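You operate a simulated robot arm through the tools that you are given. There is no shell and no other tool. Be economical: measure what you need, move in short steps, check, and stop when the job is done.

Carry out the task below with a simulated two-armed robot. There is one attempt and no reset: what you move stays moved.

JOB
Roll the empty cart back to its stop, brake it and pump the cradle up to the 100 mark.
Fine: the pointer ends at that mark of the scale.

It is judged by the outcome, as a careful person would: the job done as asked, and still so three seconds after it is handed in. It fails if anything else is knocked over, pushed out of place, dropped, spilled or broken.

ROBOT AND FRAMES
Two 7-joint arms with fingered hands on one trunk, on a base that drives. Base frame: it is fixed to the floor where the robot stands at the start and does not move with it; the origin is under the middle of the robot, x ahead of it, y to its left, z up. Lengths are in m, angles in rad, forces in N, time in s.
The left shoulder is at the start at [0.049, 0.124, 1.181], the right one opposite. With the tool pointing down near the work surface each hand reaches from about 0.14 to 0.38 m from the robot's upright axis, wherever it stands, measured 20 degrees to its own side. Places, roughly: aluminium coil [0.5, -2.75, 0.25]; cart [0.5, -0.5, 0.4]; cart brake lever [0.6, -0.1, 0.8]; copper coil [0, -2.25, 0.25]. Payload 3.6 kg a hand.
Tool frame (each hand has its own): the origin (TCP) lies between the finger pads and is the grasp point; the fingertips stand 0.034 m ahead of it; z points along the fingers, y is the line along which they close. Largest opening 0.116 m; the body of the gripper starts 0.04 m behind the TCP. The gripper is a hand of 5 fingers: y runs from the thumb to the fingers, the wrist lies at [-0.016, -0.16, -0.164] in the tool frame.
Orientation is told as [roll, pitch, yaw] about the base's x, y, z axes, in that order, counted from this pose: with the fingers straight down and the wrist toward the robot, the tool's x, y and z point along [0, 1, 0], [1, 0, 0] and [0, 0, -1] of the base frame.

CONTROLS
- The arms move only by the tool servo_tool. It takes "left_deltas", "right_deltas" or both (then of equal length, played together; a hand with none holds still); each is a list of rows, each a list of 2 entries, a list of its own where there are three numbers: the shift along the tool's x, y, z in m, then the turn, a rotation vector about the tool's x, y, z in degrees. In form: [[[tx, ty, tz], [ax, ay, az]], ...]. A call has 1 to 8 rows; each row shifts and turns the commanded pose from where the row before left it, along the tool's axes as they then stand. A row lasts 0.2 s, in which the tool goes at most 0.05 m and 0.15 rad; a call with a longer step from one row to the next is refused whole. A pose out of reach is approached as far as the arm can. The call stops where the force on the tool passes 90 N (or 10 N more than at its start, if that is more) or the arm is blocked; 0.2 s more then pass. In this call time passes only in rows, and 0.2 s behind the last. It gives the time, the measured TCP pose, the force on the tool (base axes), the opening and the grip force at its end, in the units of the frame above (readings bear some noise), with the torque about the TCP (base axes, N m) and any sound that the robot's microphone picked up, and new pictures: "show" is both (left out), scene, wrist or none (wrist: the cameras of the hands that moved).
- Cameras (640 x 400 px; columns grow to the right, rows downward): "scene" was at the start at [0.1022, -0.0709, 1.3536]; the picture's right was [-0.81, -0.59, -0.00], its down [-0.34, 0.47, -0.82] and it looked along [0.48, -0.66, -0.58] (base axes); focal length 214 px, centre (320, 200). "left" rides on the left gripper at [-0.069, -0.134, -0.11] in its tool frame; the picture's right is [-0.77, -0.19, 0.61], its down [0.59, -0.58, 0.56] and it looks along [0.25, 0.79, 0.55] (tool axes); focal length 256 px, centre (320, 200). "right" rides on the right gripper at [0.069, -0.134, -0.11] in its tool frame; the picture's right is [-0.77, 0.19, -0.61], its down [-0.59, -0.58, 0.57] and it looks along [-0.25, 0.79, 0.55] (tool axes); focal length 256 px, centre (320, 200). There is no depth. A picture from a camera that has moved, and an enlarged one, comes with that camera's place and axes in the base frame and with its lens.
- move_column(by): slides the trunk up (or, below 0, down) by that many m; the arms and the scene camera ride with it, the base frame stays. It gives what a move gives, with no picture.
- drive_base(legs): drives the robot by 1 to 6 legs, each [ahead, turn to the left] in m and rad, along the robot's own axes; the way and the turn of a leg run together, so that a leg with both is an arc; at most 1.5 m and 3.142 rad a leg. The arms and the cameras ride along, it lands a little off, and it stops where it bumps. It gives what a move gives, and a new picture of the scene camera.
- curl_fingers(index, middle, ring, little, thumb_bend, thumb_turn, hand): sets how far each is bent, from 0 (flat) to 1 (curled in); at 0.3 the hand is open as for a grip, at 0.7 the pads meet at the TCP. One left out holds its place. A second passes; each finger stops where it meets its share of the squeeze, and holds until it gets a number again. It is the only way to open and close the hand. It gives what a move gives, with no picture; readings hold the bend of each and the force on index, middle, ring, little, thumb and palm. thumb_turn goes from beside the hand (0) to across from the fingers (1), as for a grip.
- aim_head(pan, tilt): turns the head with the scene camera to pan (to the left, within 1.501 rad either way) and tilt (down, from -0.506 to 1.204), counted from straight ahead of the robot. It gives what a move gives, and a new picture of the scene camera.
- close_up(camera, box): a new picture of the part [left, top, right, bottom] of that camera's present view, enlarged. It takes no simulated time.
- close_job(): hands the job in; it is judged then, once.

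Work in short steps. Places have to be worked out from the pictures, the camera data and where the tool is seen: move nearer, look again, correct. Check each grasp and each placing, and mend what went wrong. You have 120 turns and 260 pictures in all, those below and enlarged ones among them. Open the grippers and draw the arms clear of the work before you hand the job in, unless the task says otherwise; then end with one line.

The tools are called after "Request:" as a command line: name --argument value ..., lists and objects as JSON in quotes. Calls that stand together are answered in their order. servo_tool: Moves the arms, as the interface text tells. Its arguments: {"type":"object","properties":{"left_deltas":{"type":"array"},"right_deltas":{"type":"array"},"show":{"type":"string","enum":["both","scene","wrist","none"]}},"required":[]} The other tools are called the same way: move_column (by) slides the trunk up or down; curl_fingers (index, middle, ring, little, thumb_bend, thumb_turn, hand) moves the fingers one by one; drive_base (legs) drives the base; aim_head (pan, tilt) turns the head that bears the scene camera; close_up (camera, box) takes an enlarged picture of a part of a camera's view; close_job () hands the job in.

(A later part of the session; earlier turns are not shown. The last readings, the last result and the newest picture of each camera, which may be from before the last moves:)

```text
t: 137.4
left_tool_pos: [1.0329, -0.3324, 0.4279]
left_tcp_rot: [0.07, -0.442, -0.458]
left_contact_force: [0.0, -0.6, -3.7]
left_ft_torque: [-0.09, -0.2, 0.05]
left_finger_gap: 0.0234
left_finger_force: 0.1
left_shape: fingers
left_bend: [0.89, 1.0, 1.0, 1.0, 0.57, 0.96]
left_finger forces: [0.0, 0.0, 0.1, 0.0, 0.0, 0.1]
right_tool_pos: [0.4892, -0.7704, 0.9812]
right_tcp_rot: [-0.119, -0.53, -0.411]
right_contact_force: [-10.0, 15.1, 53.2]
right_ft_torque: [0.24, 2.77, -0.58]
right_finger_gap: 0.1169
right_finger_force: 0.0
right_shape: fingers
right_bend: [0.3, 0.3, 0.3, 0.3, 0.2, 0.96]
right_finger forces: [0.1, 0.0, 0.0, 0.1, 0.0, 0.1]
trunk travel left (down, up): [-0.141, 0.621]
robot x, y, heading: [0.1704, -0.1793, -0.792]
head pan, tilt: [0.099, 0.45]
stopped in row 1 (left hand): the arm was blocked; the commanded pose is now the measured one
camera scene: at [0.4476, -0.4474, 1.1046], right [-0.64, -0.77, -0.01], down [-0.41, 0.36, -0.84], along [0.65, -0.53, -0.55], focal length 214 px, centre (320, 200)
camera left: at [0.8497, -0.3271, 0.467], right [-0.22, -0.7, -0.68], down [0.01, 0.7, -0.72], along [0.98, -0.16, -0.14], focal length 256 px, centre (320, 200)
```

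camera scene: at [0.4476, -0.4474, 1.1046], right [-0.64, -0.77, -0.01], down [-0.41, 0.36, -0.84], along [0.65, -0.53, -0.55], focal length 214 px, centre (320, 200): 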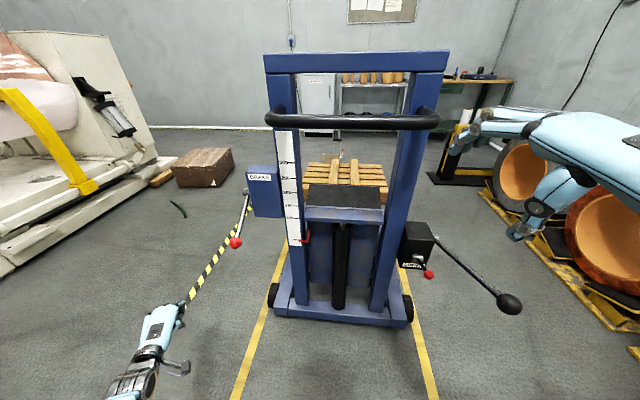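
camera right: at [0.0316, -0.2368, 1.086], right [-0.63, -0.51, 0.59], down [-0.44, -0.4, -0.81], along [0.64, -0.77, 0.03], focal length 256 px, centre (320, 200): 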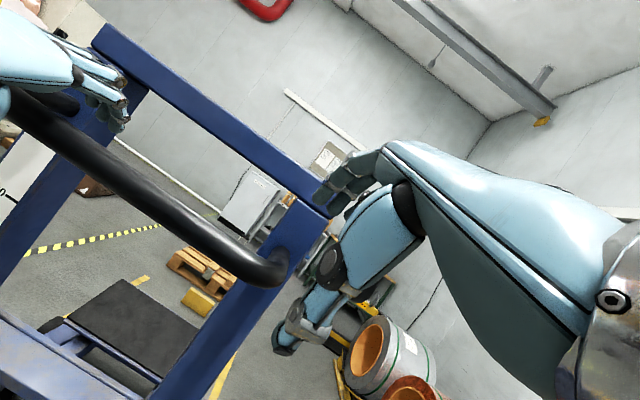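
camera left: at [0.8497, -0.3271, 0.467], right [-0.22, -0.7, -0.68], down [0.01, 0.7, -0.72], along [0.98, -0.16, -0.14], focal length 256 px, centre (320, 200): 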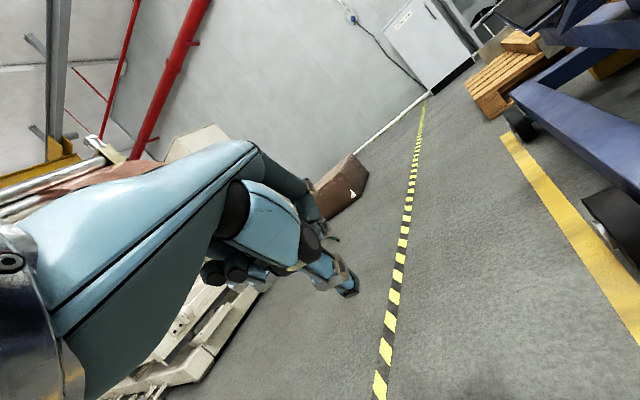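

The trunk is leaning forward with both arms far out. Pull both hands back toward the body now.

Request:
servo_tool --left_deltas '[[[0, -0.035, -0.02], [0, 0, 0]], [[0, -0.035, -0.02], [0, 0, 0]], [[0, -0.035, -0.02], [0, 0, 0]]]' --show "none"

Request:
aim_head --pan 0 --tilt 0.5

```text
t: 137.8
left_tool_pos: [0.9782, -0.2521, 0.4517]
left_tcp_rot: [0.028, -0.475, -0.376]
left_contact_force: [1.5, 4.0, 0.4]
left_ft_torque: [-0.16, 0.09, -0.31]
left_finger_gap: 0.0349
left_finger_force: 0.1
left_shape: fingers
left_bend: [0.96, 1.0, 1.0, 1.0, 0.59, 0.96]
left_finger forces: [0.0, 0.0, 0.0, 0.0, 0.0, 0.1]
right_tool_pos: [0.4412, -0.7669, 0.9453]
right_tcp_rot: [0.128, -0.46, -0.609]
right_contact_force: [34.8, -16.0, -45.2]
right_ft_torque: [-0.23, -1.47, 0.69]
right_finger_gap: 0.1156
right_finger_force: 0.0
right_shape: fingers
right_bend: [0.3, 0.31, 0.31, 0.3, 0.2, 0.97]
right_finger forces: [0.1, 0.1, 0.0, 0.0, 0.0, 0.0]
trunk travel left (down, up): [-0.141, 0.621]
robot x, y, heading: [0.1704, -0.1801, -0.788]
head pan, tilt: [0.099, 0.45]
stopped in row 1 (left hand): the arm was blocked; the commanded pose is now the measured one
```

```text
t: 138.4
left_tool_pos: [0.9851, -0.2823, 0.4917]
left_tcp_rot: [0.028, -0.563, -0.443]
left_contact_force: [0.8, -0.2, -0.1]
left_ft_torque: [-0.02, 0.1, -0.08]
left_finger_gap: 0.0346
left_finger_force: 0.1
left_shape: fingers
left_bend: [0.96, 1.0, 1.0, 1.0, 0.59, 0.96]
left_finger forces: [0.0, 0.0, 0.0, 0.0, 0.0, 0.1]
right_tool_pos: [0.4459, -0.6636, 1.045]
right_tcp_rot: [-0.08, -0.694, -0.312]
right_contact_force: [0.4, -0.4, 0.5]
right_ft_torque: [-0.03, 0.06, -0.05]
right_finger_gap: 0.1172
right_finger_force: 0.1
right_shape: fingers
right_bend: [0.3, 0.3, 0.3, 0.3, 0.2, 0.96]
right_finger forces: [0.1, 0.0, 0.0, 0.1, 0.0, 0.1]
trunk travel left (down, up): [-0.141, 0.621]
robot x, y, heading: [0.1722, -0.1844, -0.788]
head pan, tilt: [0.0, 0.499]
camera scene: at [0.3646, -0.3677, 1.1189], right [-0.71, -0.71, 0.0], down [-0.35, 0.35, -0.87], along [0.61, -0.61, -0.5], focal length 214 px, centre (320, 200)
```

scene: 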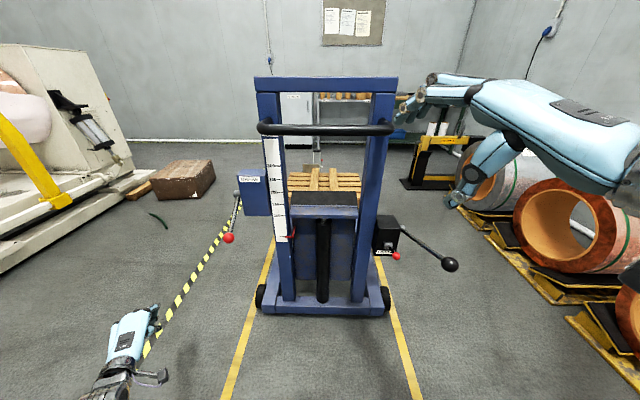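

Lean mostly recovered. Re-approach gently with the left hand: move inward under the ball line.

Request:
servo_tool --left_deltas '[[[-0.03, 0, 0], [-2.7, 0, 4]], [[-0.04, 0, 0], [-2.7, 0, 4]], [[-0.04, 0, 0], [-2.7, 0, 4]], [[-0.04, 0, 0], [-2.7, 0, 4]], [[-0.04, 0, 0], [-2.7, 0, 4]], [[0, 0, 0], [0, 0, 0]]]' --show "both"

```text
t: 138.8
left_tool_pos: [0.9746, -0.2894, 0.5056]
left_tcp_rot: [0.054, -0.61, -0.48]
left_contact_force: [-2.4, 1.4, 0.1]
left_ft_torque: [-0.03, -0.01, 0.02]
left_finger_gap: 0.0351
left_finger_force: 0.0
left_shape: fingers
left_bend: [0.96, 1.0, 1.0, 1.0, 0.59, 0.96]
left_finger forces: [0.1, 0.0, 0.1, 0.0, 0.0, 0.1]
right_tool_pos: [0.4269, -0.7369, 0.9382]
right_tcp_rot: [0.253, -0.479, -0.665]
right_contact_force: [2.4, -8.2, -83.5]
right_ft_torque: [0.01, -4.34, 0.56]
right_finger_gap: 0.1156
right_finger_force: 0.1
right_shape: fingers
right_bend: [0.3, 0.31, 0.31, 0.3, 0.2, 0.97]
right_finger forces: [0.0, 0.0, 0.1, 0.1, 0.0, 0.0]
trunk travel left (down, up): [-0.141, 0.621]
robot x, y, heading: [0.1701, -0.1801, -0.782]
head pan, tilt: [0.0, 0.499]
stopped in row 1 (right hand): the arm was blocked; the commanded pose is now the measured one
camera scene: at [0.3846, -0.3977, 1.1131], right [-0.71, -0.71, 0.0], down [-0.37, 0.37, -0.85], along [0.6, -0.6, -0.53], focal length 214 px, centre (320, 200)
camera left: at [0.7887, -0.2764, 0.5173], right [-0.14, -0.75, -0.64], down [0.14, 0.63, -0.77], along [0.98, -0.2, 0.01], focal length 256 px, centre (320, 200)
```

scene: 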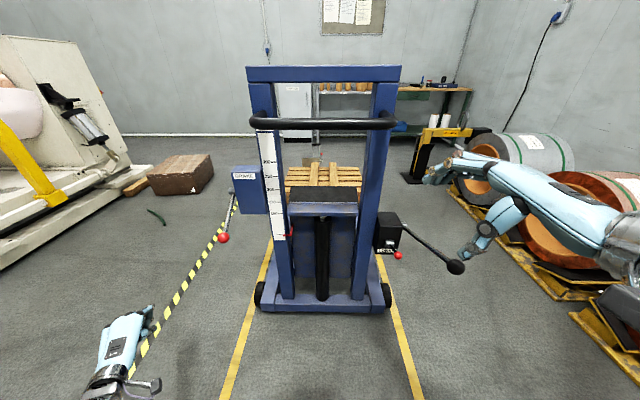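
left: 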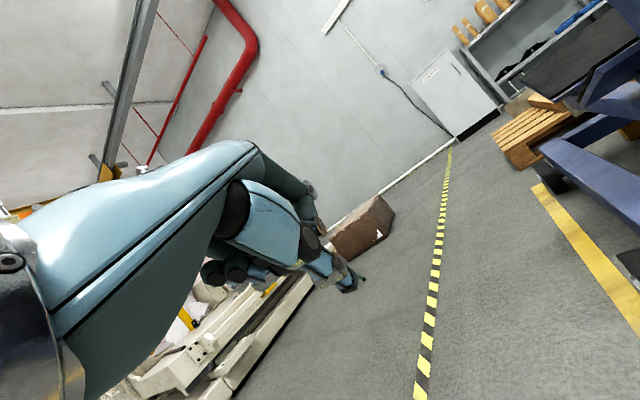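

Something jams the right arm. Look at it.

Request:
aim_head --pan -1 --tilt 0.4

```text
t: 140.0
left_tool_pos: [0.966, -0.278, 0.5186]
left_tcp_rot: [0.027, -0.632, -0.466]
left_contact_force: [0.7, 1.5, -4.0]
left_ft_torque: [-0.19, -0.17, -0.13]
left_finger_gap: 0.0347
left_finger_force: 0.1
left_shape: fingers
left_bend: [0.96, 1.0, 1.0, 1.0, 0.59, 0.96]
left_finger forces: [0.0, 0.0, 0.0, 0.1, 0.0, 0.1]
right_tool_pos: [0.3953, -0.6872, 0.9805]
right_tcp_rot: [0.069, -0.545, -0.563]
right_contact_force: [-34.6, -18.7, 44.3]
right_ft_torque: [1.46, 1.57, 0.68]
right_finger_gap: 0.1174
right_finger_force: 0.0
right_shape: fingers
right_bend: [0.3, 0.3, 0.3, 0.3, 0.2, 0.97]
right_finger forces: [0.0, 0.1, 0.0, 0.0, 0.0, 0.0]
trunk travel left (down, up): [-0.141, 0.621]
robot x, y, heading: [0.1693, -0.1785, -0.783]
head pan, tilt: [-1.0, 0.4]
camera scene: at [0.2592, -0.3679, 1.1346], right [-0.98, 0.21, 0.0], down [0.08, 0.37, -0.92], along [-0.2, -0.9, -0.38], focal length 214 px, centre (320, 200)
```

scene: 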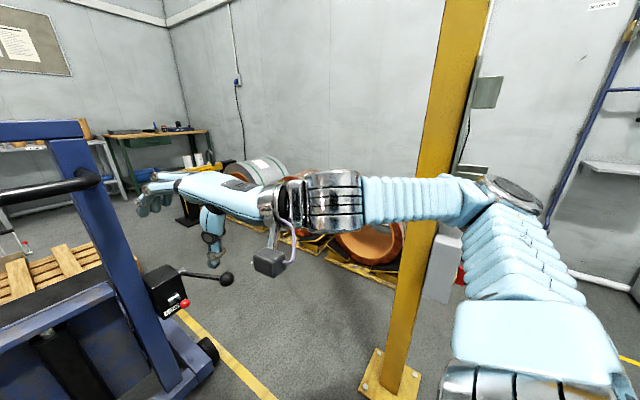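

The right elbow is wedged by the post's box and bracket. Turning the robot right swings that elbow backward, clear of it, and keeps the left arm near the brake lever.

Request:
drive_base --legs '[[0, -0.1], [0, -0.1], [0, -0.1]]'

Request:
aim_head --pan 0.4 --tilt 0.5

```text
t: 140.9
left_tool_pos: [0.96, -0.3148, 0.5187]
left_tcp_rot: [0.04, -0.635, -0.518]
left_contact_force: [-2.7, -1.0, -3.7]
left_ft_torque: [-0.08, -0.17, 0.13]
left_finger_gap: 0.0348
left_finger_force: 0.0
left_shape: fingers
left_bend: [0.96, 1.0, 1.0, 1.0, 0.59, 0.96]
left_finger forces: [0.0, 0.2, 0.0, 0.0, 0.1, 0.1]
right_tool_pos: [0.4002, -0.6696, 1.0328]
right_tcp_rot: [0.1, -0.683, -0.462]
right_contact_force: [6.2, 0.0, 12.3]
right_ft_torque: [0.07, 1.75, -0.08]
right_finger_gap: 0.1171
right_finger_force: 0.0
right_shape: fingers
right_bend: [0.3, 0.3, 0.3, 0.3, 0.2, 0.97]
right_finger forces: [0.1, 0.1, 0.0, 0.0, 0.0, 0.0]
trunk travel left (down, up): [-0.141, 0.621]
robot x, y, heading: [0.1695, -0.1781, -0.826]
head pan, tilt: [-1.0, 0.4]
stopped in leg 1: the robot was blocked; the commanded pose is now the measured one
camera scene: at [0.2532, -0.3836, 1.1302], right [-0.97, 0.25, 0.0], down [0.1, 0.38, -0.92], along [-0.23, -0.89, -0.39], focal length 214 px, centre (320, 200)
```

scene: 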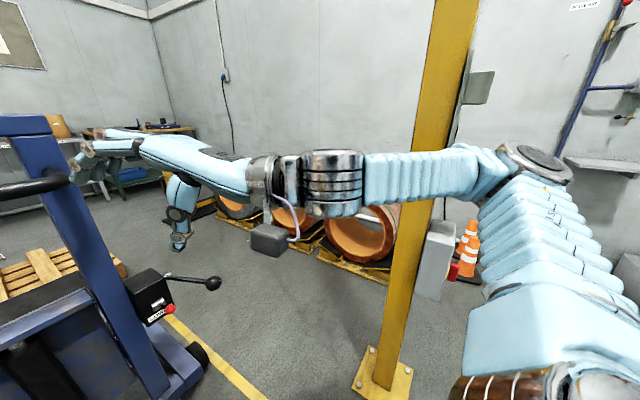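

```text
t: 142.4
left_tool_pos: [0.9601, -0.3156, 0.5214]
left_tcp_rot: [0.035, -0.638, -0.519]
left_contact_force: [-0.5, 0.3, -0.1]
left_ft_torque: [-0.01, 0.01, 0.01]
left_finger_gap: 0.0345
left_finger_force: 0.0
left_shape: fingers
left_bend: [0.96, 1.0, 1.0, 1.0, 0.59, 0.96]
left_finger forces: [0.0, 0.1, 0.0, 0.0, 0.1, 0.0]
right_tool_pos: [0.3956, -0.6737, 1.0208]
right_tcp_rot: [0.136, -0.67, -0.52]
right_contact_force: [0.0, 0.0, -0.1]
right_ft_torque: [-0.01, 0.02, -0.01]
right_finger_gap: 0.117
right_finger_force: 0.1
right_shape: fingers
right_bend: [0.3, 0.3, 0.3, 0.3, 0.2, 0.97]
right_finger forces: [0.0, 0.0, 0.0, 0.0, 0.1, 0.1]
trunk travel left (down, up): [-0.141, 0.621]
robot x, y, heading: [0.1708, -0.1868, -0.824]
head pan, tilt: [0.4, 0.499]
camera scene: at [0.3593, -0.3289, 1.1218], right [-0.41, -0.91, 0.0], down [-0.44, 0.2, -0.88], along [0.8, -0.36, -0.48], focal length 214 px, centre (320, 200)
```

scene: 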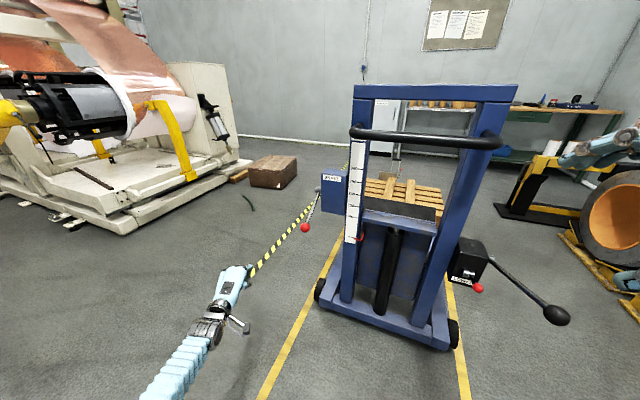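

Quiet again. Now move the left fist inward under the ball line, small steps.

Request:
servo_tool --left_deltas '[[[-0.02, 0, 0], [-2.3, 0, 3.9]], [[-0.03, 0, 0], [-2.3, 0, 3.9]], [[-0.035, 0, 0], [-2.3, 0, 3.9]], [[-0.035, 0, 0], [-2.3, 0, 3.9]], [[-0.015, 0.014, 0.014], [0, 0, 0]], [[0, 0.0, 0.0], [0, 0, 0]]]' --show "wrist"

```text
t: 143.8
left_tool_pos: [0.9006, -0.4392, 0.506]
left_tcp_rot: [0.289, -0.756, -0.904]
left_contact_force: [0.4, -0.3, -0.3]
left_ft_torque: [-0.01, -0.02, -0.03]
left_finger_gap: 0.0345
left_finger_force: 0.0
left_shape: fingers
left_bend: [0.96, 1.0, 1.0, 1.0, 0.59, 0.96]
left_finger forces: [0.1, 0.0, 0.0, 0.0, 0.0, 0.1]
right_tool_pos: [0.3951, -0.6735, 1.0193]
right_tcp_rot: [0.137, -0.671, -0.519]
right_contact_force: [0.5, -0.5, 0.6]
right_ft_torque: [0.01, 0.04, 0.0]
right_finger_gap: 0.1168
right_finger_force: 0.1
right_shape: fingers
right_bend: [0.3, 0.3, 0.3, 0.3, 0.2, 0.97]
right_finger forces: [0.0, 0.0, 0.0, 0.0, 0.0, 0.0]
trunk travel left (down, up): [-0.141, 0.621]
robot x, y, heading: [0.17, -0.1796, -0.829]
head pan, tilt: [0.4, 0.499]
camera left: at [0.7264, -0.3762, 0.4783], right [-0.19, -0.68, -0.71], down [0.47, 0.58, -0.67], along [0.86, -0.46, 0.21], focal length 256 px, centre (320, 200)
```

left: 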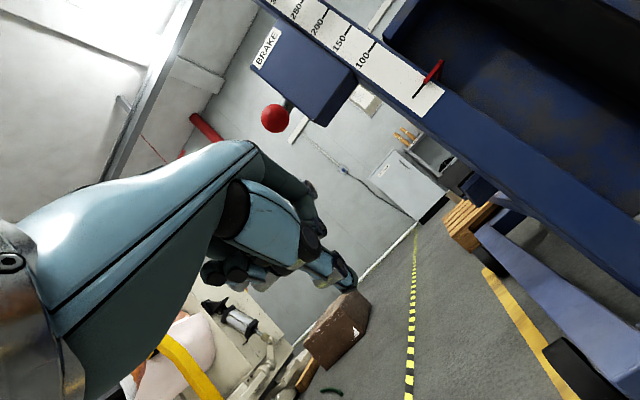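

Fist at F 0.94, L 0.345. Advance under the ball while levelling the hand's roll.

Request:
servo_tool --left_deltas '[[[-0.003, 0.0196, 0.0185], [0, -4, 0]], [[-0.003, 0.0196, 0.0185], [0, -4, 0]], [[-0.003, 0.0196, 0.0185], [0, -4, 0]], [[-0.003, 0.0196, 0.0185], [0, -4, 0]], [[-0.003, 0.0196, 0.0185], [0, 0, 0]], [[0, 0, 0], [0, 0, 0]]]' --show "both"

```text
t: 145.2
left_tool_pos: [0.9567, -0.5412, 0.5481]
left_tcp_rot: [0.007, -0.757, -0.905]
left_contact_force: [-0.3, -0.8, -0.4]
left_ft_torque: [0.0, 0.04, -0.02]
left_finger_gap: 0.0346
left_finger_force: 0.1
left_shape: fingers
left_bend: [0.96, 1.0, 1.0, 1.0, 0.59, 0.96]
left_finger forces: [0.0, 0.0, 0.1, 0.0, 0.0, 0.0]
left hand out of reach, approached as far as the arm can: row 3, 4, 5
right_tool_pos: [0.3947, -0.6719, 1.0217]
right_tcp_rot: [0.138, -0.672, -0.52]
right_contact_force: [0.3, 0.5, 0.0]
right_ft_torque: [0.02, 0.01, -0.03]
right_finger_gap: 0.1167
right_finger_force: 0.0
right_shape: fingers
right_bend: [0.3, 0.3, 0.3, 0.3, 0.2, 0.97]
right_finger forces: [0.1, 0.0, 0.1, 0.0, 0.0, 0.0]
trunk travel left (down, up): [-0.141, 0.621]
robot x, y, heading: [0.1734, -0.1823, -0.828]
head pan, tilt: [0.4, 0.499]
camera scene: at [0.359, -0.3285, 1.122], right [-0.41, -0.91, 0.0], down [-0.44, 0.2, -0.88], along [0.8, -0.36, -0.48], focal length 214 px, centre (320, 200)
camera left: at [0.7952, -0.4498, 0.5377], right [-0.42, -0.7, -0.58], down [0.44, 0.4, -0.8], along [0.79, -0.6, 0.14], focal length 256 px, centre (320, 200)
```

scene: 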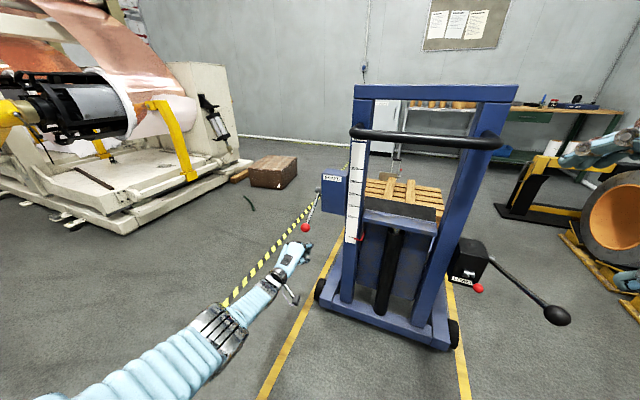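
left: 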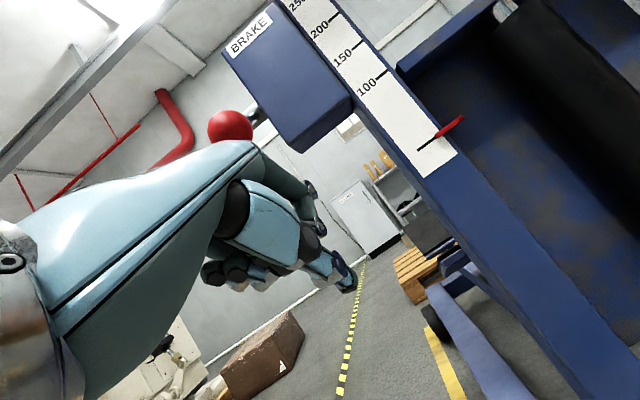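

Fist is directly beneath the ball. Raise it in small steps.

Request:
servo_tool --left_deltas '[[[0, 0.0206, -0.0218], [0, 0, 0]], [[0, 0.0206, -0.0218], [0, 0, 0]], [[0, 0.0206, -0.0218], [0, 0, 0]], [[0, 0.0206, -0.0218], [0, 0, 0]], [[0, 0.0206, -0.0218], [0, 0, 0]]]' --show "both"

```text
t: 146.1
left_tool_pos: [0.9489, -0.5328, 0.6257]
left_tcp_rot: [0.013, -0.713, -0.905]
left_contact_force: [-10.8, 9.8, -8.1]
left_ft_torque: [-0.42, -0.38, 0.08]
left_finger_gap: 0.035
left_finger_force: 8.5
left_shape: fingers
left_bend: [0.95, 1.0, 1.0, 1.0, 0.59, 0.96]
left_finger forces: [3.5, 12.8, 0.1, 0.0, 0.0, 0.0]
right_tool_pos: [0.4037, -0.6649, 1.0364]
right_tcp_rot: [0.133, -0.696, -0.463]
right_contact_force: [-0.3, -0.7, -0.1]
right_ft_torque: [0.02, -0.05, 0.05]
right_finger_gap: 0.1166
right_finger_force: 0.1
right_shape: fingers
right_bend: [0.3, 0.3, 0.3, 0.3, 0.2, 0.97]
right_finger forces: [0.0, 0.1, 0.1, 0.0, 0.0, 0.0]
trunk travel left (down, up): [-0.141, 0.621]
robot x, y, heading: [0.1715, -0.1792, -0.816]
head pan, tilt: [0.4, 0.499]
stopped in row 4 (left hand): the force on the tool passed its limit at 104 N (the readings are from after the stop); the commanded pose is now the measured one
camera scene: at [0.3585, -0.3254, 1.1223], right [-0.4, -0.91, 0.0], down [-0.44, 0.19, -0.88], along [0.8, -0.36, -0.48], focal length 214 px, centre (320, 200)
camera left: at [0.7858, -0.4404, 0.6221], right [-0.43, -0.68, -0.59], down [0.43, 0.42, -0.8], along [0.79, -0.6, 0.1], focal length 256 px, centre (320, 200)
```

scene: 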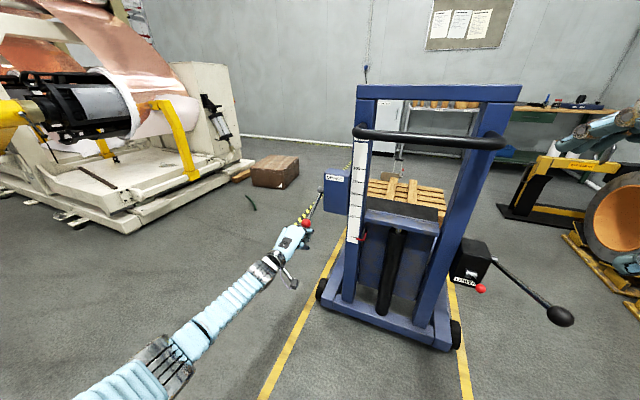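
left: 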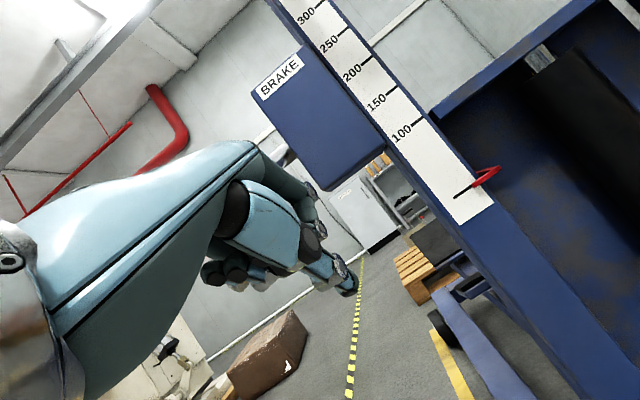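

The ball sits ahead of my knuckles, so I was pushing forward rather than lifting. Drop 4 cm, advance 6 cm, and lift again.

Request:
servo_tool --left_deltas '[[[0, -0.0206, 0.0218], [0, 0, 0]], [[0, -0.01, 0.012], [0, 0, 0]], [[0, 0.0225, 0.02], [0, 0, 0]], [[0, 0.0225, 0.02], [0, 0, 0]], [[0, 0, 0], [0, 0, 0]]]' --show "wrist"

Request:
close_up --camera "scene" --box '[240, 150, 400, 260]'

```text
t: 147.3
left_tool_pos: [0.9775, -0.5762, 0.5839]
left_tcp_rot: [0.013, -0.72, -0.911]
left_contact_force: [0.3, -0.7, -1.2]
left_ft_torque: [-0.05, -0.03, 0.04]
left_finger_gap: 0.0348
left_finger_force: 0.9
left_shape: fingers
left_bend: [0.95, 1.0, 1.0, 1.0, 0.59, 0.96]
left_finger forces: [0.1, 0.2, 0.0, 0.1, 0.1, 1.4]
left hand out of reach, approached as far as the arm can: row 4
right_tool_pos: [0.404, -0.6676, 1.0359]
right_tcp_rot: [0.137, -0.694, -0.471]
right_contact_force: [-1.0, -0.1, -0.4]
right_ft_torque: [0.03, -0.01, 0.01]
right_finger_gap: 0.1169
right_finger_force: 0.0
right_shape: fingers
right_bend: [0.3, 0.3, 0.3, 0.3, 0.2, 0.97]
right_finger forces: [0.0, 0.1, 0.1, 0.0, 0.0, 0.0]
trunk travel left (down, up): [-0.141, 0.621]
robot x, y, heading: [0.1702, -0.1801, -0.827]
head pan, tilt: [0.4, 0.499]
camera left: at [0.8153, -0.4837, 0.5791], right [-0.44, -0.68, -0.59], down [0.43, 0.42, -0.8], along [0.79, -0.6, 0.11], focal length 256 px, centre (320, 200)
```

left: 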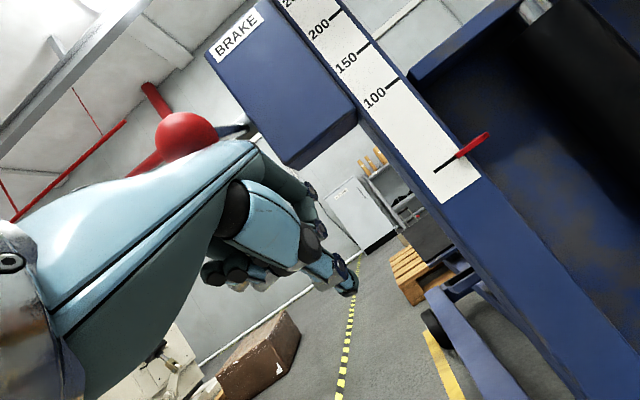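

```text
3.64 times, centred on (320, 205) of scene
camera zoom: at [0.3597, -0.3303, 1.1216], right [-0.42, -0.91, 0.0], down [-0.44, 0.2, -0.88], along [0.8, -0.36, -0.48], focal length 780 px, centre (320, 182)
```

zoom: 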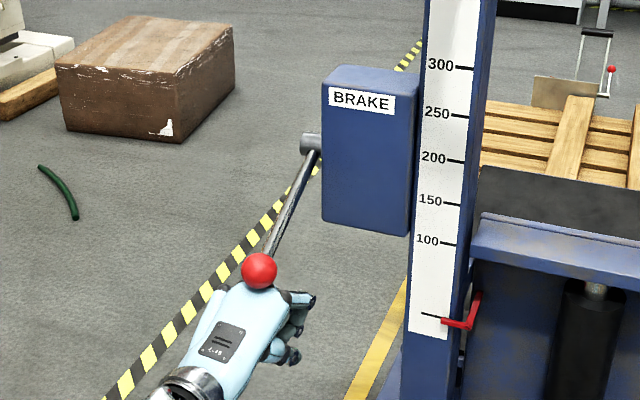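

Now the ball sits on the back of my hand. Lift.

Request:
servo_tool --left_deltas '[[[0, 0.0198, -0.0225], [0, 0, 0]], [[0, 0.0198, -0.0225], [0, 0, 0]], [[0, 0.0198, -0.0225], [0, 0, 0]], [[0, 0.0198, -0.0225], [0, 0, 0]], [[0, 0.0198, -0.0225], [0, 0, 0]], [[0, 0.0198, -0.0225], [0, 0, 0]]]' --show "none"

Request:
close_up --camera "scene" --box '[240, 150, 400, 260]'

```text
t: 148.7
left_tool_pos: [0.9771, -0.5715, 0.7651]
left_tcp_rot: [0.015, -0.72, -0.907]
left_contact_force: [0.6, -0.2, 0.7]
left_ft_torque: [0.04, -0.02, 0.01]
left_finger_gap: 0.0349
left_finger_force: 0.0
left_shape: fingers
left_bend: [0.95, 1.0, 1.0, 1.0, 0.59, 0.96]
left_finger forces: [0.1, 0.1, 0.0, 0.0, 0.0, 0.0]
right_tool_pos: [0.4037, -0.6657, 1.0364]
right_tcp_rot: [0.135, -0.697, -0.463]
right_contact_force: [-0.1, 0.8, -0.8]
right_ft_torque: [0.01, -0.03, -0.02]
right_finger_gap: 0.1166
right_finger_force: 0.0
right_shape: fingers
right_bend: [0.3, 0.3, 0.3, 0.3, 0.2, 0.97]
right_finger forces: [0.1, 0.1, 0.0, 0.0, 0.1, 0.0]
trunk travel left (down, up): [-0.141, 0.621]
robot x, y, heading: [0.1724, -0.1772, -0.819]
head pan, tilt: [0.4, 0.499]
```

```text
3.64 times, centred on (320, 205) of scene
camera zoom: at [0.3587, -0.3262, 1.1219], right [-0.41, -0.91, 0.0], down [-0.44, 0.19, -0.88], along [0.8, -0.36, -0.48], focal length 780 px, centre (320, 182)
```

zoom: 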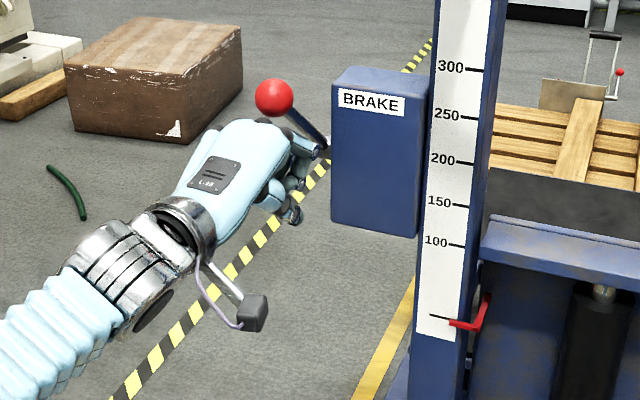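

The lever snapped up: brake set. Now withdraw the left hand back and low, and look at the pump lever side.

Request:
servo_tool --left_deltas '[[[0, -0.02, 0.022], [0, 0, 0]], [[0, -0.03, -0.01], [0, 0, 0]], [[0, -0.03, -0.025], [0, 0, 0]], [[0, -0.03, -0.025], [0, 0, 0]], [[0.01, -0.03, -0.025], [0, 0, 0]], [[0.01, -0.03, -0.025], [0, 0, 0]], [[0, -0.03, -0.02], [0, 0, 0]]]' --show "none"

Request:
aim_head --pan -0.3 --tilt 0.55

Request:
close_up --camera "right" --box '[0, 0, 640, 400]'

```text
t: 150.3
left_tool_pos: [0.8557, -0.3872, 0.7161]
left_tcp_rot: [0.013, -0.722, -0.906]
left_contact_force: [0.7, 0.8, 0.2]
left_ft_torque: [-0.05, -0.01, 0.03]
left_finger_gap: 0.0349
left_finger_force: 0.1
left_shape: fingers
left_bend: [0.95, 1.0, 1.0, 1.0, 0.59, 0.96]
left_finger forces: [0.0, 0.1, 0.0, 0.1, 0.0, 0.1]
right_tool_pos: [0.4047, -0.6643, 1.036]
right_tcp_rot: [0.133, -0.697, -0.465]
right_contact_force: [0.1, -0.1, -0.4]
right_ft_torque: [0.02, 0.01, -0.05]
right_finger_gap: 0.1168
right_finger_force: 0.1
right_shape: fingers
right_bend: [0.3, 0.3, 0.3, 0.3, 0.2, 0.97]
right_finger forces: [0.0, 0.0, 0.0, 0.0, 0.1, 0.1]
trunk travel left (down, up): [-0.141, 0.621]
robot x, y, heading: [0.1672, -0.1823, -0.816]
head pan, tilt: [0.4, 0.499]
```

```text
t: 151.4
left_tool_pos: [0.8557, -0.3892, 0.7153]
left_tcp_rot: [0.013, -0.72, -0.905]
left_contact_force: [0.0, 0.2, -0.2]
left_ft_torque: [0.01, 0.01, 0.01]
left_finger_gap: 0.0347
left_finger_force: 0.0
left_shape: fingers
left_bend: [0.95, 1.0, 1.0, 1.0, 0.59, 0.96]
left_finger forces: [0.1, 0.0, 0.0, 0.0, 0.1, 0.1]
right_tool_pos: [0.4052, -0.6659, 1.0364]
right_tcp_rot: [0.135, -0.698, -0.464]
right_contact_force: [0.3, -0.5, -0.3]
right_ft_torque: [0.0, 0.02, 0.02]
right_finger_gap: 0.1168
right_finger_force: 0.2
right_shape: fingers
right_bend: [0.3, 0.3, 0.3, 0.3, 0.2, 0.97]
right_finger forces: [0.0, 0.0, 0.0, 0.0, 0.0, 0.0]
trunk travel left (down, up): [-0.141, 0.621]
robot x, y, heading: [0.1692, -0.183, -0.821]
head pan, tilt: [-0.3, 0.55]
camera scene: at [0.315, -0.37, 1.1173], right [-0.9, -0.44, 0.0], down [-0.23, 0.47, -0.85], along [0.37, -0.77, -0.52], focal length 214 px, centre (320, 200)
```

scene: 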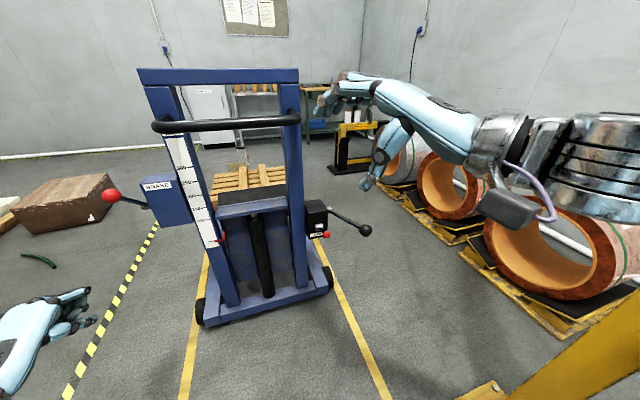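

```text
1.00 times, centred on (320, 200) of right (not enlarged: the box is as wide or as high as the picture)
camera zoom: at [0.2668, -0.5375, 1.0419], right [-0.54, -0.67, 0.51], down [-0.26, -0.44, -0.86], along [0.8, -0.59, 0.07], focal length 256 px, centre (320, 200)
```

zoom: 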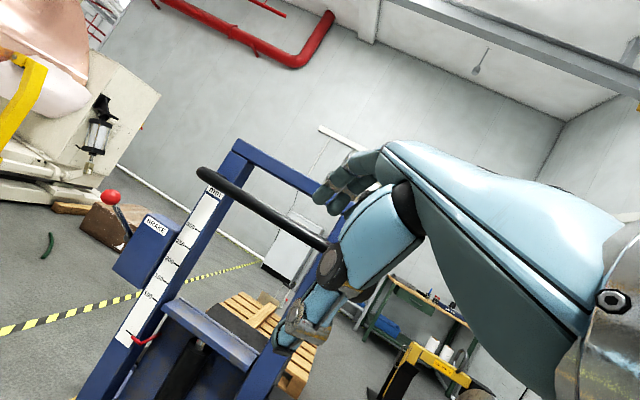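

Pump ball confirmed near (0.40, −0.81, 0.76). Move the right hand toward a point above-behind it.

Request:
servo_tool --right_deltas '[[[-0.022, -0.022, 0.028], [0, -3.9, 0]], [[-0.022, -0.022, 0.028], [0, -3.9, 0]], [[-0.022, -0.022, 0.028], [0, 0, 0]], [[-0.022, -0.022, 0.028], [0, 0, 0]], [[-0.022, -0.022, 0.028], [0, 0, 0]], [[-0.022, -0.022, 0.028], [0, 0, 0]]]' --show "both"

```text
t: 152.8
left_tool_pos: [0.8555, -0.3881, 0.7157]
left_tcp_rot: [0.014, -0.719, -0.906]
left_contact_force: [0.3, -0.1, 0.0]
left_ft_torque: [0.0, 0.01, 0.0]
left_finger_gap: 0.0347
left_finger_force: 0.0
left_shape: fingers
left_bend: [0.95, 1.0, 1.0, 1.0, 0.59, 0.96]
left_finger forces: [0.0, 0.0, 0.2, 0.0, 0.0, 0.0]
right_tool_pos: [0.3611, -0.7863, 0.8198]
right_tcp_rot: [-0.003, -0.698, -0.463]
right_contact_force: [0.8, -0.1, -0.9]
right_ft_torque: [0.01, -0.02, 0.01]
right_finger_gap: 0.1169
right_finger_force: 0.1
right_shape: fingers
right_bend: [0.3, 0.3, 0.3, 0.3, 0.2, 0.97]
right_finger forces: [0.1, 0.0, 0.1, 0.0, 0.0, 0.1]
right hand out of reach, approached as far as the arm can: row 1
trunk travel left (down, up): [-0.141, 0.621]
robot x, y, heading: [0.1718, -0.1762, -0.82]
head pan, tilt: [-0.3, 0.55]
camera scene: at [0.3149, -0.3702, 1.1172], right [-0.9, -0.44, 0.0], down [-0.23, 0.47, -0.85], along [0.37, -0.77, -0.52], focal length 214 px, centre (320, 200)
camera right: at [0.2355, -0.6475, 0.8189], right [-0.57, -0.58, 0.59], down [-0.33, -0.49, -0.8], along [0.75, -0.65, 0.09], focal length 256 px, centre (320, 200)
```

scene: 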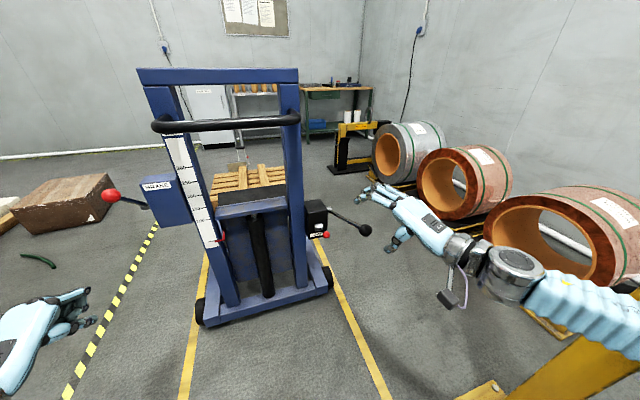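
right: 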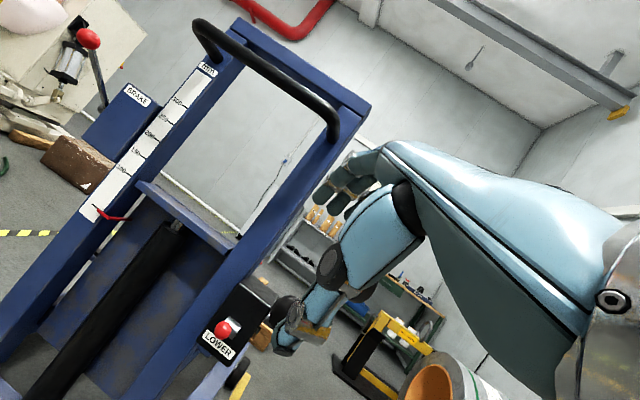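

Ball at (0.403, −0.840, 0.740), straight along my finger direction by 10 cm (3 cm to the right). Advance onto it.

Request:
servo_tool --right_deltas '[[[-0.015, 0, 0.01], [0, 0, 0]], [[-0.014, 0, 0.03], [0, 0, 0]], [[0, -0.002, 0.03], [0, 0, 0]], [[0, -0.002, 0.03], [0, 0, 0]]]' --show "both"

Request:
close_up --camera "scene" --box '[290, 160, 450, 270]'

```text
t: 153.8
left_tool_pos: [0.856, -0.3873, 0.7165]
left_tcp_rot: [0.012, -0.72, -0.906]
left_contact_force: [0.1, 0.1, 0.5]
left_ft_torque: [-0.01, -0.02, 0.0]
left_finger_gap: 0.0347
left_finger_force: 0.0
left_shape: fingers
left_bend: [0.95, 1.0, 1.0, 1.0, 0.59, 0.96]
left_finger forces: [0.0, 0.0, 0.1, 0.1, 0.1, 0.1]
right_tool_pos: [0.403, -0.8409, 0.7414]
right_tcp_rot: [-0.001, -0.699, -0.462]
right_contact_force: [-0.6, 0.0, -0.8]
right_ft_torque: [0.0, 0.0, -0.04]
right_finger_gap: 0.117
right_finger_force: 0.0
right_shape: fingers
right_bend: [0.3, 0.3, 0.3, 0.3, 0.2, 0.97]
right_finger forces: [0.0, 0.1, 0.1, 0.0, 0.1, 0.0]
trunk travel left (down, up): [-0.141, 0.621]
robot x, y, heading: [0.1702, -0.1817, -0.817]
head pan, tilt: [-0.3, 0.55]
camera scene: at [0.3151, -0.37, 1.1172], right [-0.9, -0.44, 0.0], down [-0.23, 0.47, -0.85], along [0.37, -0.77, -0.52], focal length 214 px, centre (320, 200)
camera right: at [0.2773, -0.7011, 0.7397], right [-0.57, -0.57, 0.59], down [-0.33, -0.49, -0.8], along [0.75, -0.65, 0.09], focal length 256 px, centre (320, 200)
```

scene: 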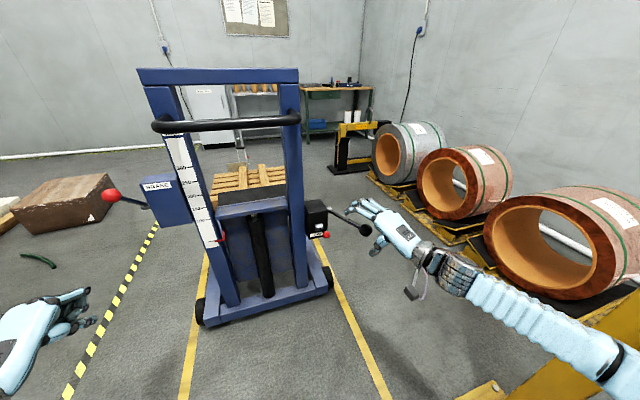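
right: 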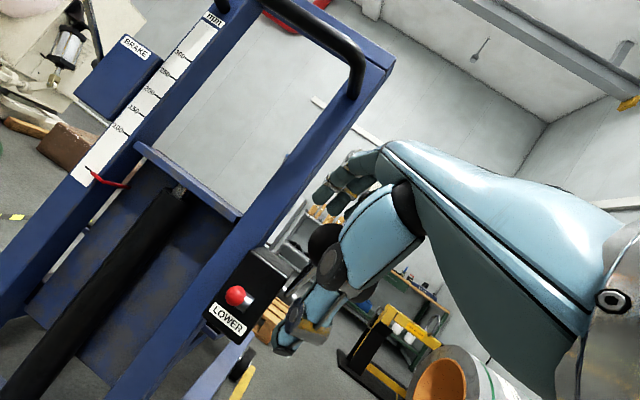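

```text
3.64 times, centred on (370, 215) of scene
camera zoom: at [0.3151, -0.37, 1.1172], right [-0.9, -0.44, 0.0], down [-0.23, 0.47, -0.85], along [0.37, -0.77, -0.52], focal length 780 px, centre (138, 146)
```

zoom: 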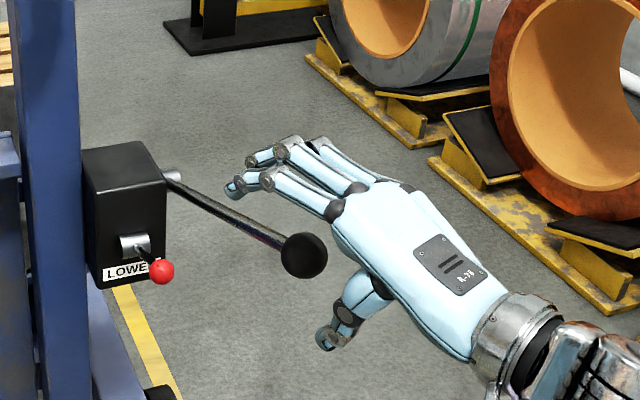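

The ball is right at the grasp point. Close the right hand on it.

Request:
curl_fingers --hand "right" --index 0.9 --middle 0.9 --ring 0.9 --little 0.9 --thumb_bend 0.8

Request:
close_up --camera "scene" --box '[290, 160, 450, 270]'

```text
t: 154.8
left_tool_pos: [0.8548, -0.3873, 0.7162]
left_tcp_rot: [0.012, -0.719, -0.908]
left_contact_force: [0.2, -0.3, 0.2]
left_ft_torque: [0.0, 0.0, -0.02]
left_finger_gap: 0.0349
left_finger_force: 0.0
left_shape: fingers
left_bend: [0.95, 1.0, 1.0, 1.0, 0.59, 0.96]
left_finger forces: [0.0, 0.0, 0.0, 0.0, 0.0, 0.1]
right_tool_pos: [0.4028, -0.84, 0.7406]
right_tcp_rot: [-0.001, -0.697, -0.464]
right_contact_force: [0.4, 4.7, -4.2]
right_ft_torque: [-0.23, -0.41, 0.67]
right_finger_gap: 0.0107
right_finger_force: 45.7
right_shape: fingers
right_bend: [0.71, 0.58, 0.89, 0.9, 0.59, 1.0]
right_finger forces: [17.3, 17.5, 18.3, 0.1, 38.2, 0.0]
trunk travel left (down, up): [-0.141, 0.621]
robot x, y, heading: [0.1713, -0.1794, -0.822]
head pan, tilt: [-0.3, 0.55]
```

```text
3.64 times, centred on (370, 215) of scene
camera zoom: at [0.315, -0.37, 1.1172], right [-0.9, -0.44, 0.0], down [-0.23, 0.47, -0.85], along [0.37, -0.77, -0.52], focal length 780 px, centre (138, 146)
```

zoom: 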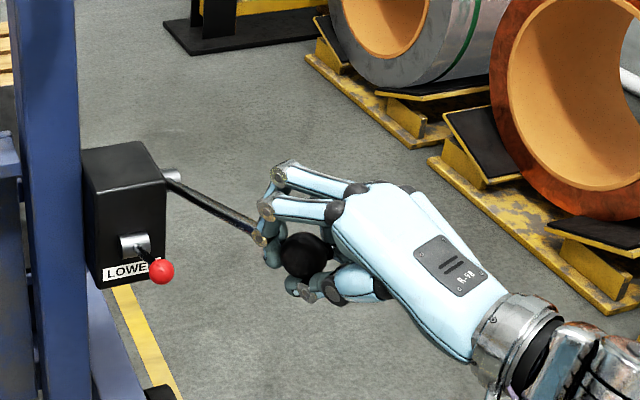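

Secure grasp. Test a partial down stroke.

Request:
servo_tool --right_deltas '[[[0, -0.0205, 0.0245], [0, 0, 0]], [[0, -0.0205, 0.0245], [0, 0, 0]], [[0, -0.0205, 0.0245], [0, 0, 0]], [[0, -0.0205, 0.0245], [0, 0, 0]]]' --show "scene"

Request:
close_up --camera "scene" --box '[130, 130, 290, 250]'

```text
t: 155.8
left_tool_pos: [0.8555, -0.3873, 0.716]
left_tcp_rot: [0.01, -0.72, -0.903]
left_contact_force: [-0.7, 0.5, 0.0]
left_ft_torque: [-0.01, 0.05, 0.02]
left_finger_gap: 0.0348
left_finger_force: 0.0
left_shape: fingers
left_bend: [0.95, 1.0, 1.0, 1.0, 0.59, 0.96]
left_finger forces: [0.0, 0.0, 0.0, 0.0, 0.0, 0.0]
right_tool_pos: [0.4023, -0.8359, 0.6125]
right_tcp_rot: [-0.004, -0.699, -0.454]
right_contact_force: [12.4, 23.8, 4.5]
right_ft_torque: [-0.64, 0.05, 0.87]
right_finger_gap: 0.0
right_finger_force: 12.4
right_shape: fingers
right_bend: [0.73, 0.65, 0.9, 0.9, 0.76, 1.0]
right_finger forces: [0.0, 25.4, 0.1, 0.1, 0.0, 0.1]
trunk travel left (down, up): [-0.141, 0.621]
robot x, y, heading: [0.172, -0.1821, -0.812]
head pan, tilt: [-0.3, 0.55]
camera scene: at [0.317, -0.3672, 1.1173], right [-0.9, -0.44, 0.0], down [-0.23, 0.47, -0.85], along [0.38, -0.77, -0.52], focal length 214 px, centre (320, 200)
```

scene: 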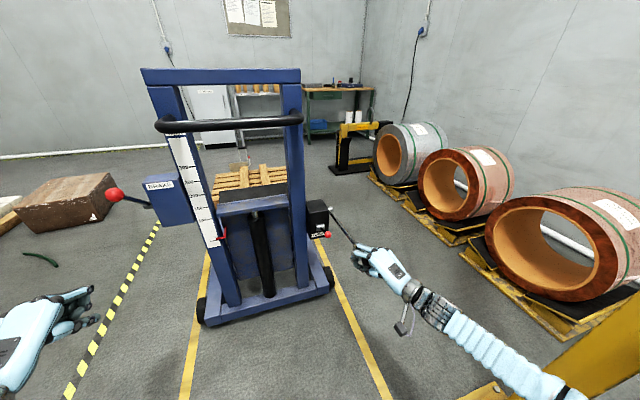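

```text
3.33 times, centred on (210, 190) of scene
camera zoom: at [0.317, -0.3672, 1.1173], right [-0.9, -0.44, 0.0], down [-0.23, 0.47, -0.85], along [0.38, -0.77, -0.52], focal length 715 px, centre (687, 233)
```

zoom: 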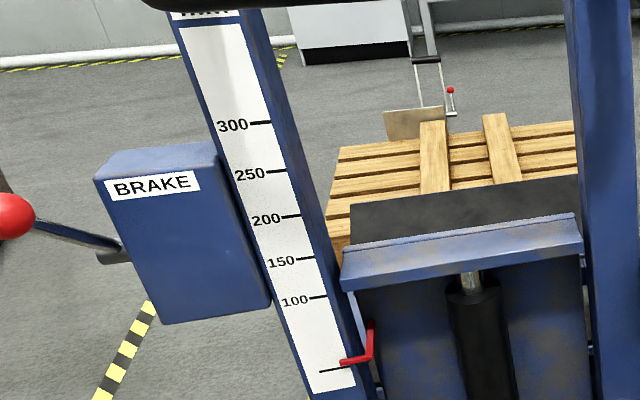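

One partial down-stroke lifted the cradle ~13 mm with modest force. Do a full up/down stroke and re-check.

Request:
servo_tool --right_deltas '[[[0, 0.0275, -0.033], [0, 0, 0]], [[0, 0.0275, -0.033], [0, 0, 0]], [[0, 0.0275, -0.033], [0, 0, 0]], [[0, -0.027, 0.0322], [0, 0, 0]], [[0, -0.027, 0.0322], [0, 0, 0]], [[0, -0.027, 0.0322], [0, 0, 0]], [[0, -0.027, 0.0322], [0, 0, 0]]]' --show "scene"

Request:
close_up --camera "scene" --box '[130, 130, 290, 250]'

Request:
close_up --camera "scene" --box '[290, 180, 450, 290]'

```text
t: 157.4
left_tool_pos: [0.8562, -0.3876, 0.7142]
left_tcp_rot: [0.01, -0.717, -0.905]
left_contact_force: [-0.9, -0.2, 0.0]
left_ft_torque: [0.01, 0.0, -0.03]
left_finger_gap: 0.0346
left_finger_force: 0.1
left_shape: fingers
left_bend: [0.95, 1.0, 1.0, 1.0, 0.59, 0.96]
left_finger forces: [0.0, 0.1, 0.0, 0.0, 0.1, 0.0]
right_tool_pos: [0.4047, -0.8374, 0.5751]
right_tcp_rot: [-0.003, -0.697, -0.454]
right_contact_force: [7.4, 23.5, 5.0]
right_ft_torque: [-0.88, 0.11, 0.74]
right_finger_gap: 0.0001
right_finger_force: 11.2
right_shape: fingers
right_bend: [0.73, 0.73, 0.9, 0.9, 0.76, 1.0]
right_finger forces: [0.5, 22.1, 0.0, 0.0, 0.0, 0.0]
trunk travel left (down, up): [-0.141, 0.621]
robot x, y, heading: [0.1711, -0.1811, -0.812]
head pan, tilt: [-0.3, 0.55]
camera scene: at [0.3163, -0.3675, 1.1172], right [-0.9, -0.44, 0.0], down [-0.23, 0.47, -0.85], along [0.37, -0.77, -0.52], focal length 214 px, centre (320, 200)
```

scene: 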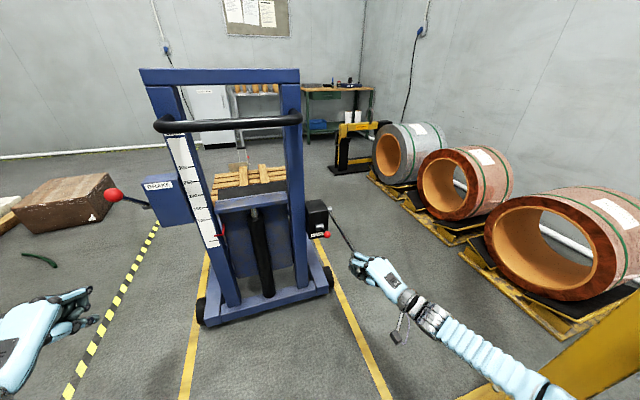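

```text
3.33 times, centred on (210, 190) of scene
camera zoom: at [0.3163, -0.3675, 1.1172], right [-0.9, -0.44, 0.0], down [-0.23, 0.47, -0.85], along [0.37, -0.77, -0.52], focal length 715 px, centre (687, 233)
```

zoom: 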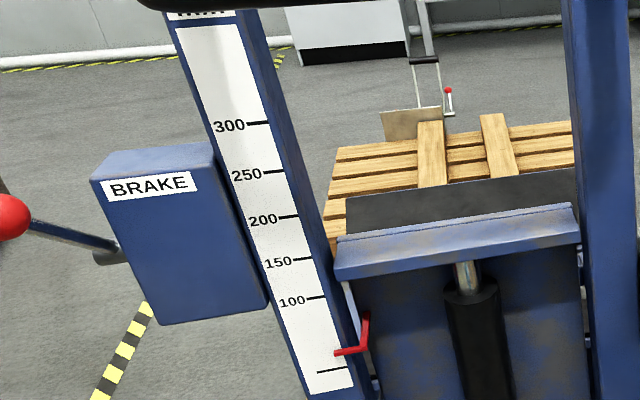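

```text
3.64 times, centred on (370, 235) of scene
camera zoom: at [0.3163, -0.3675, 1.1172], right [-0.9, -0.44, 0.0], down [-0.23, 0.47, -0.85], along [0.37, -0.77, -0.52], focal length 780 px, centre (138, 73)
```

zoom: 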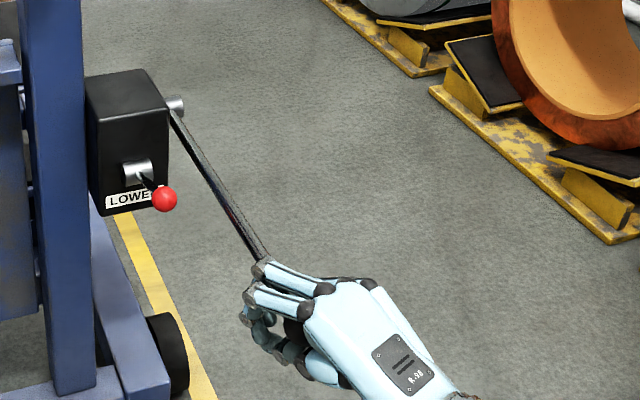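

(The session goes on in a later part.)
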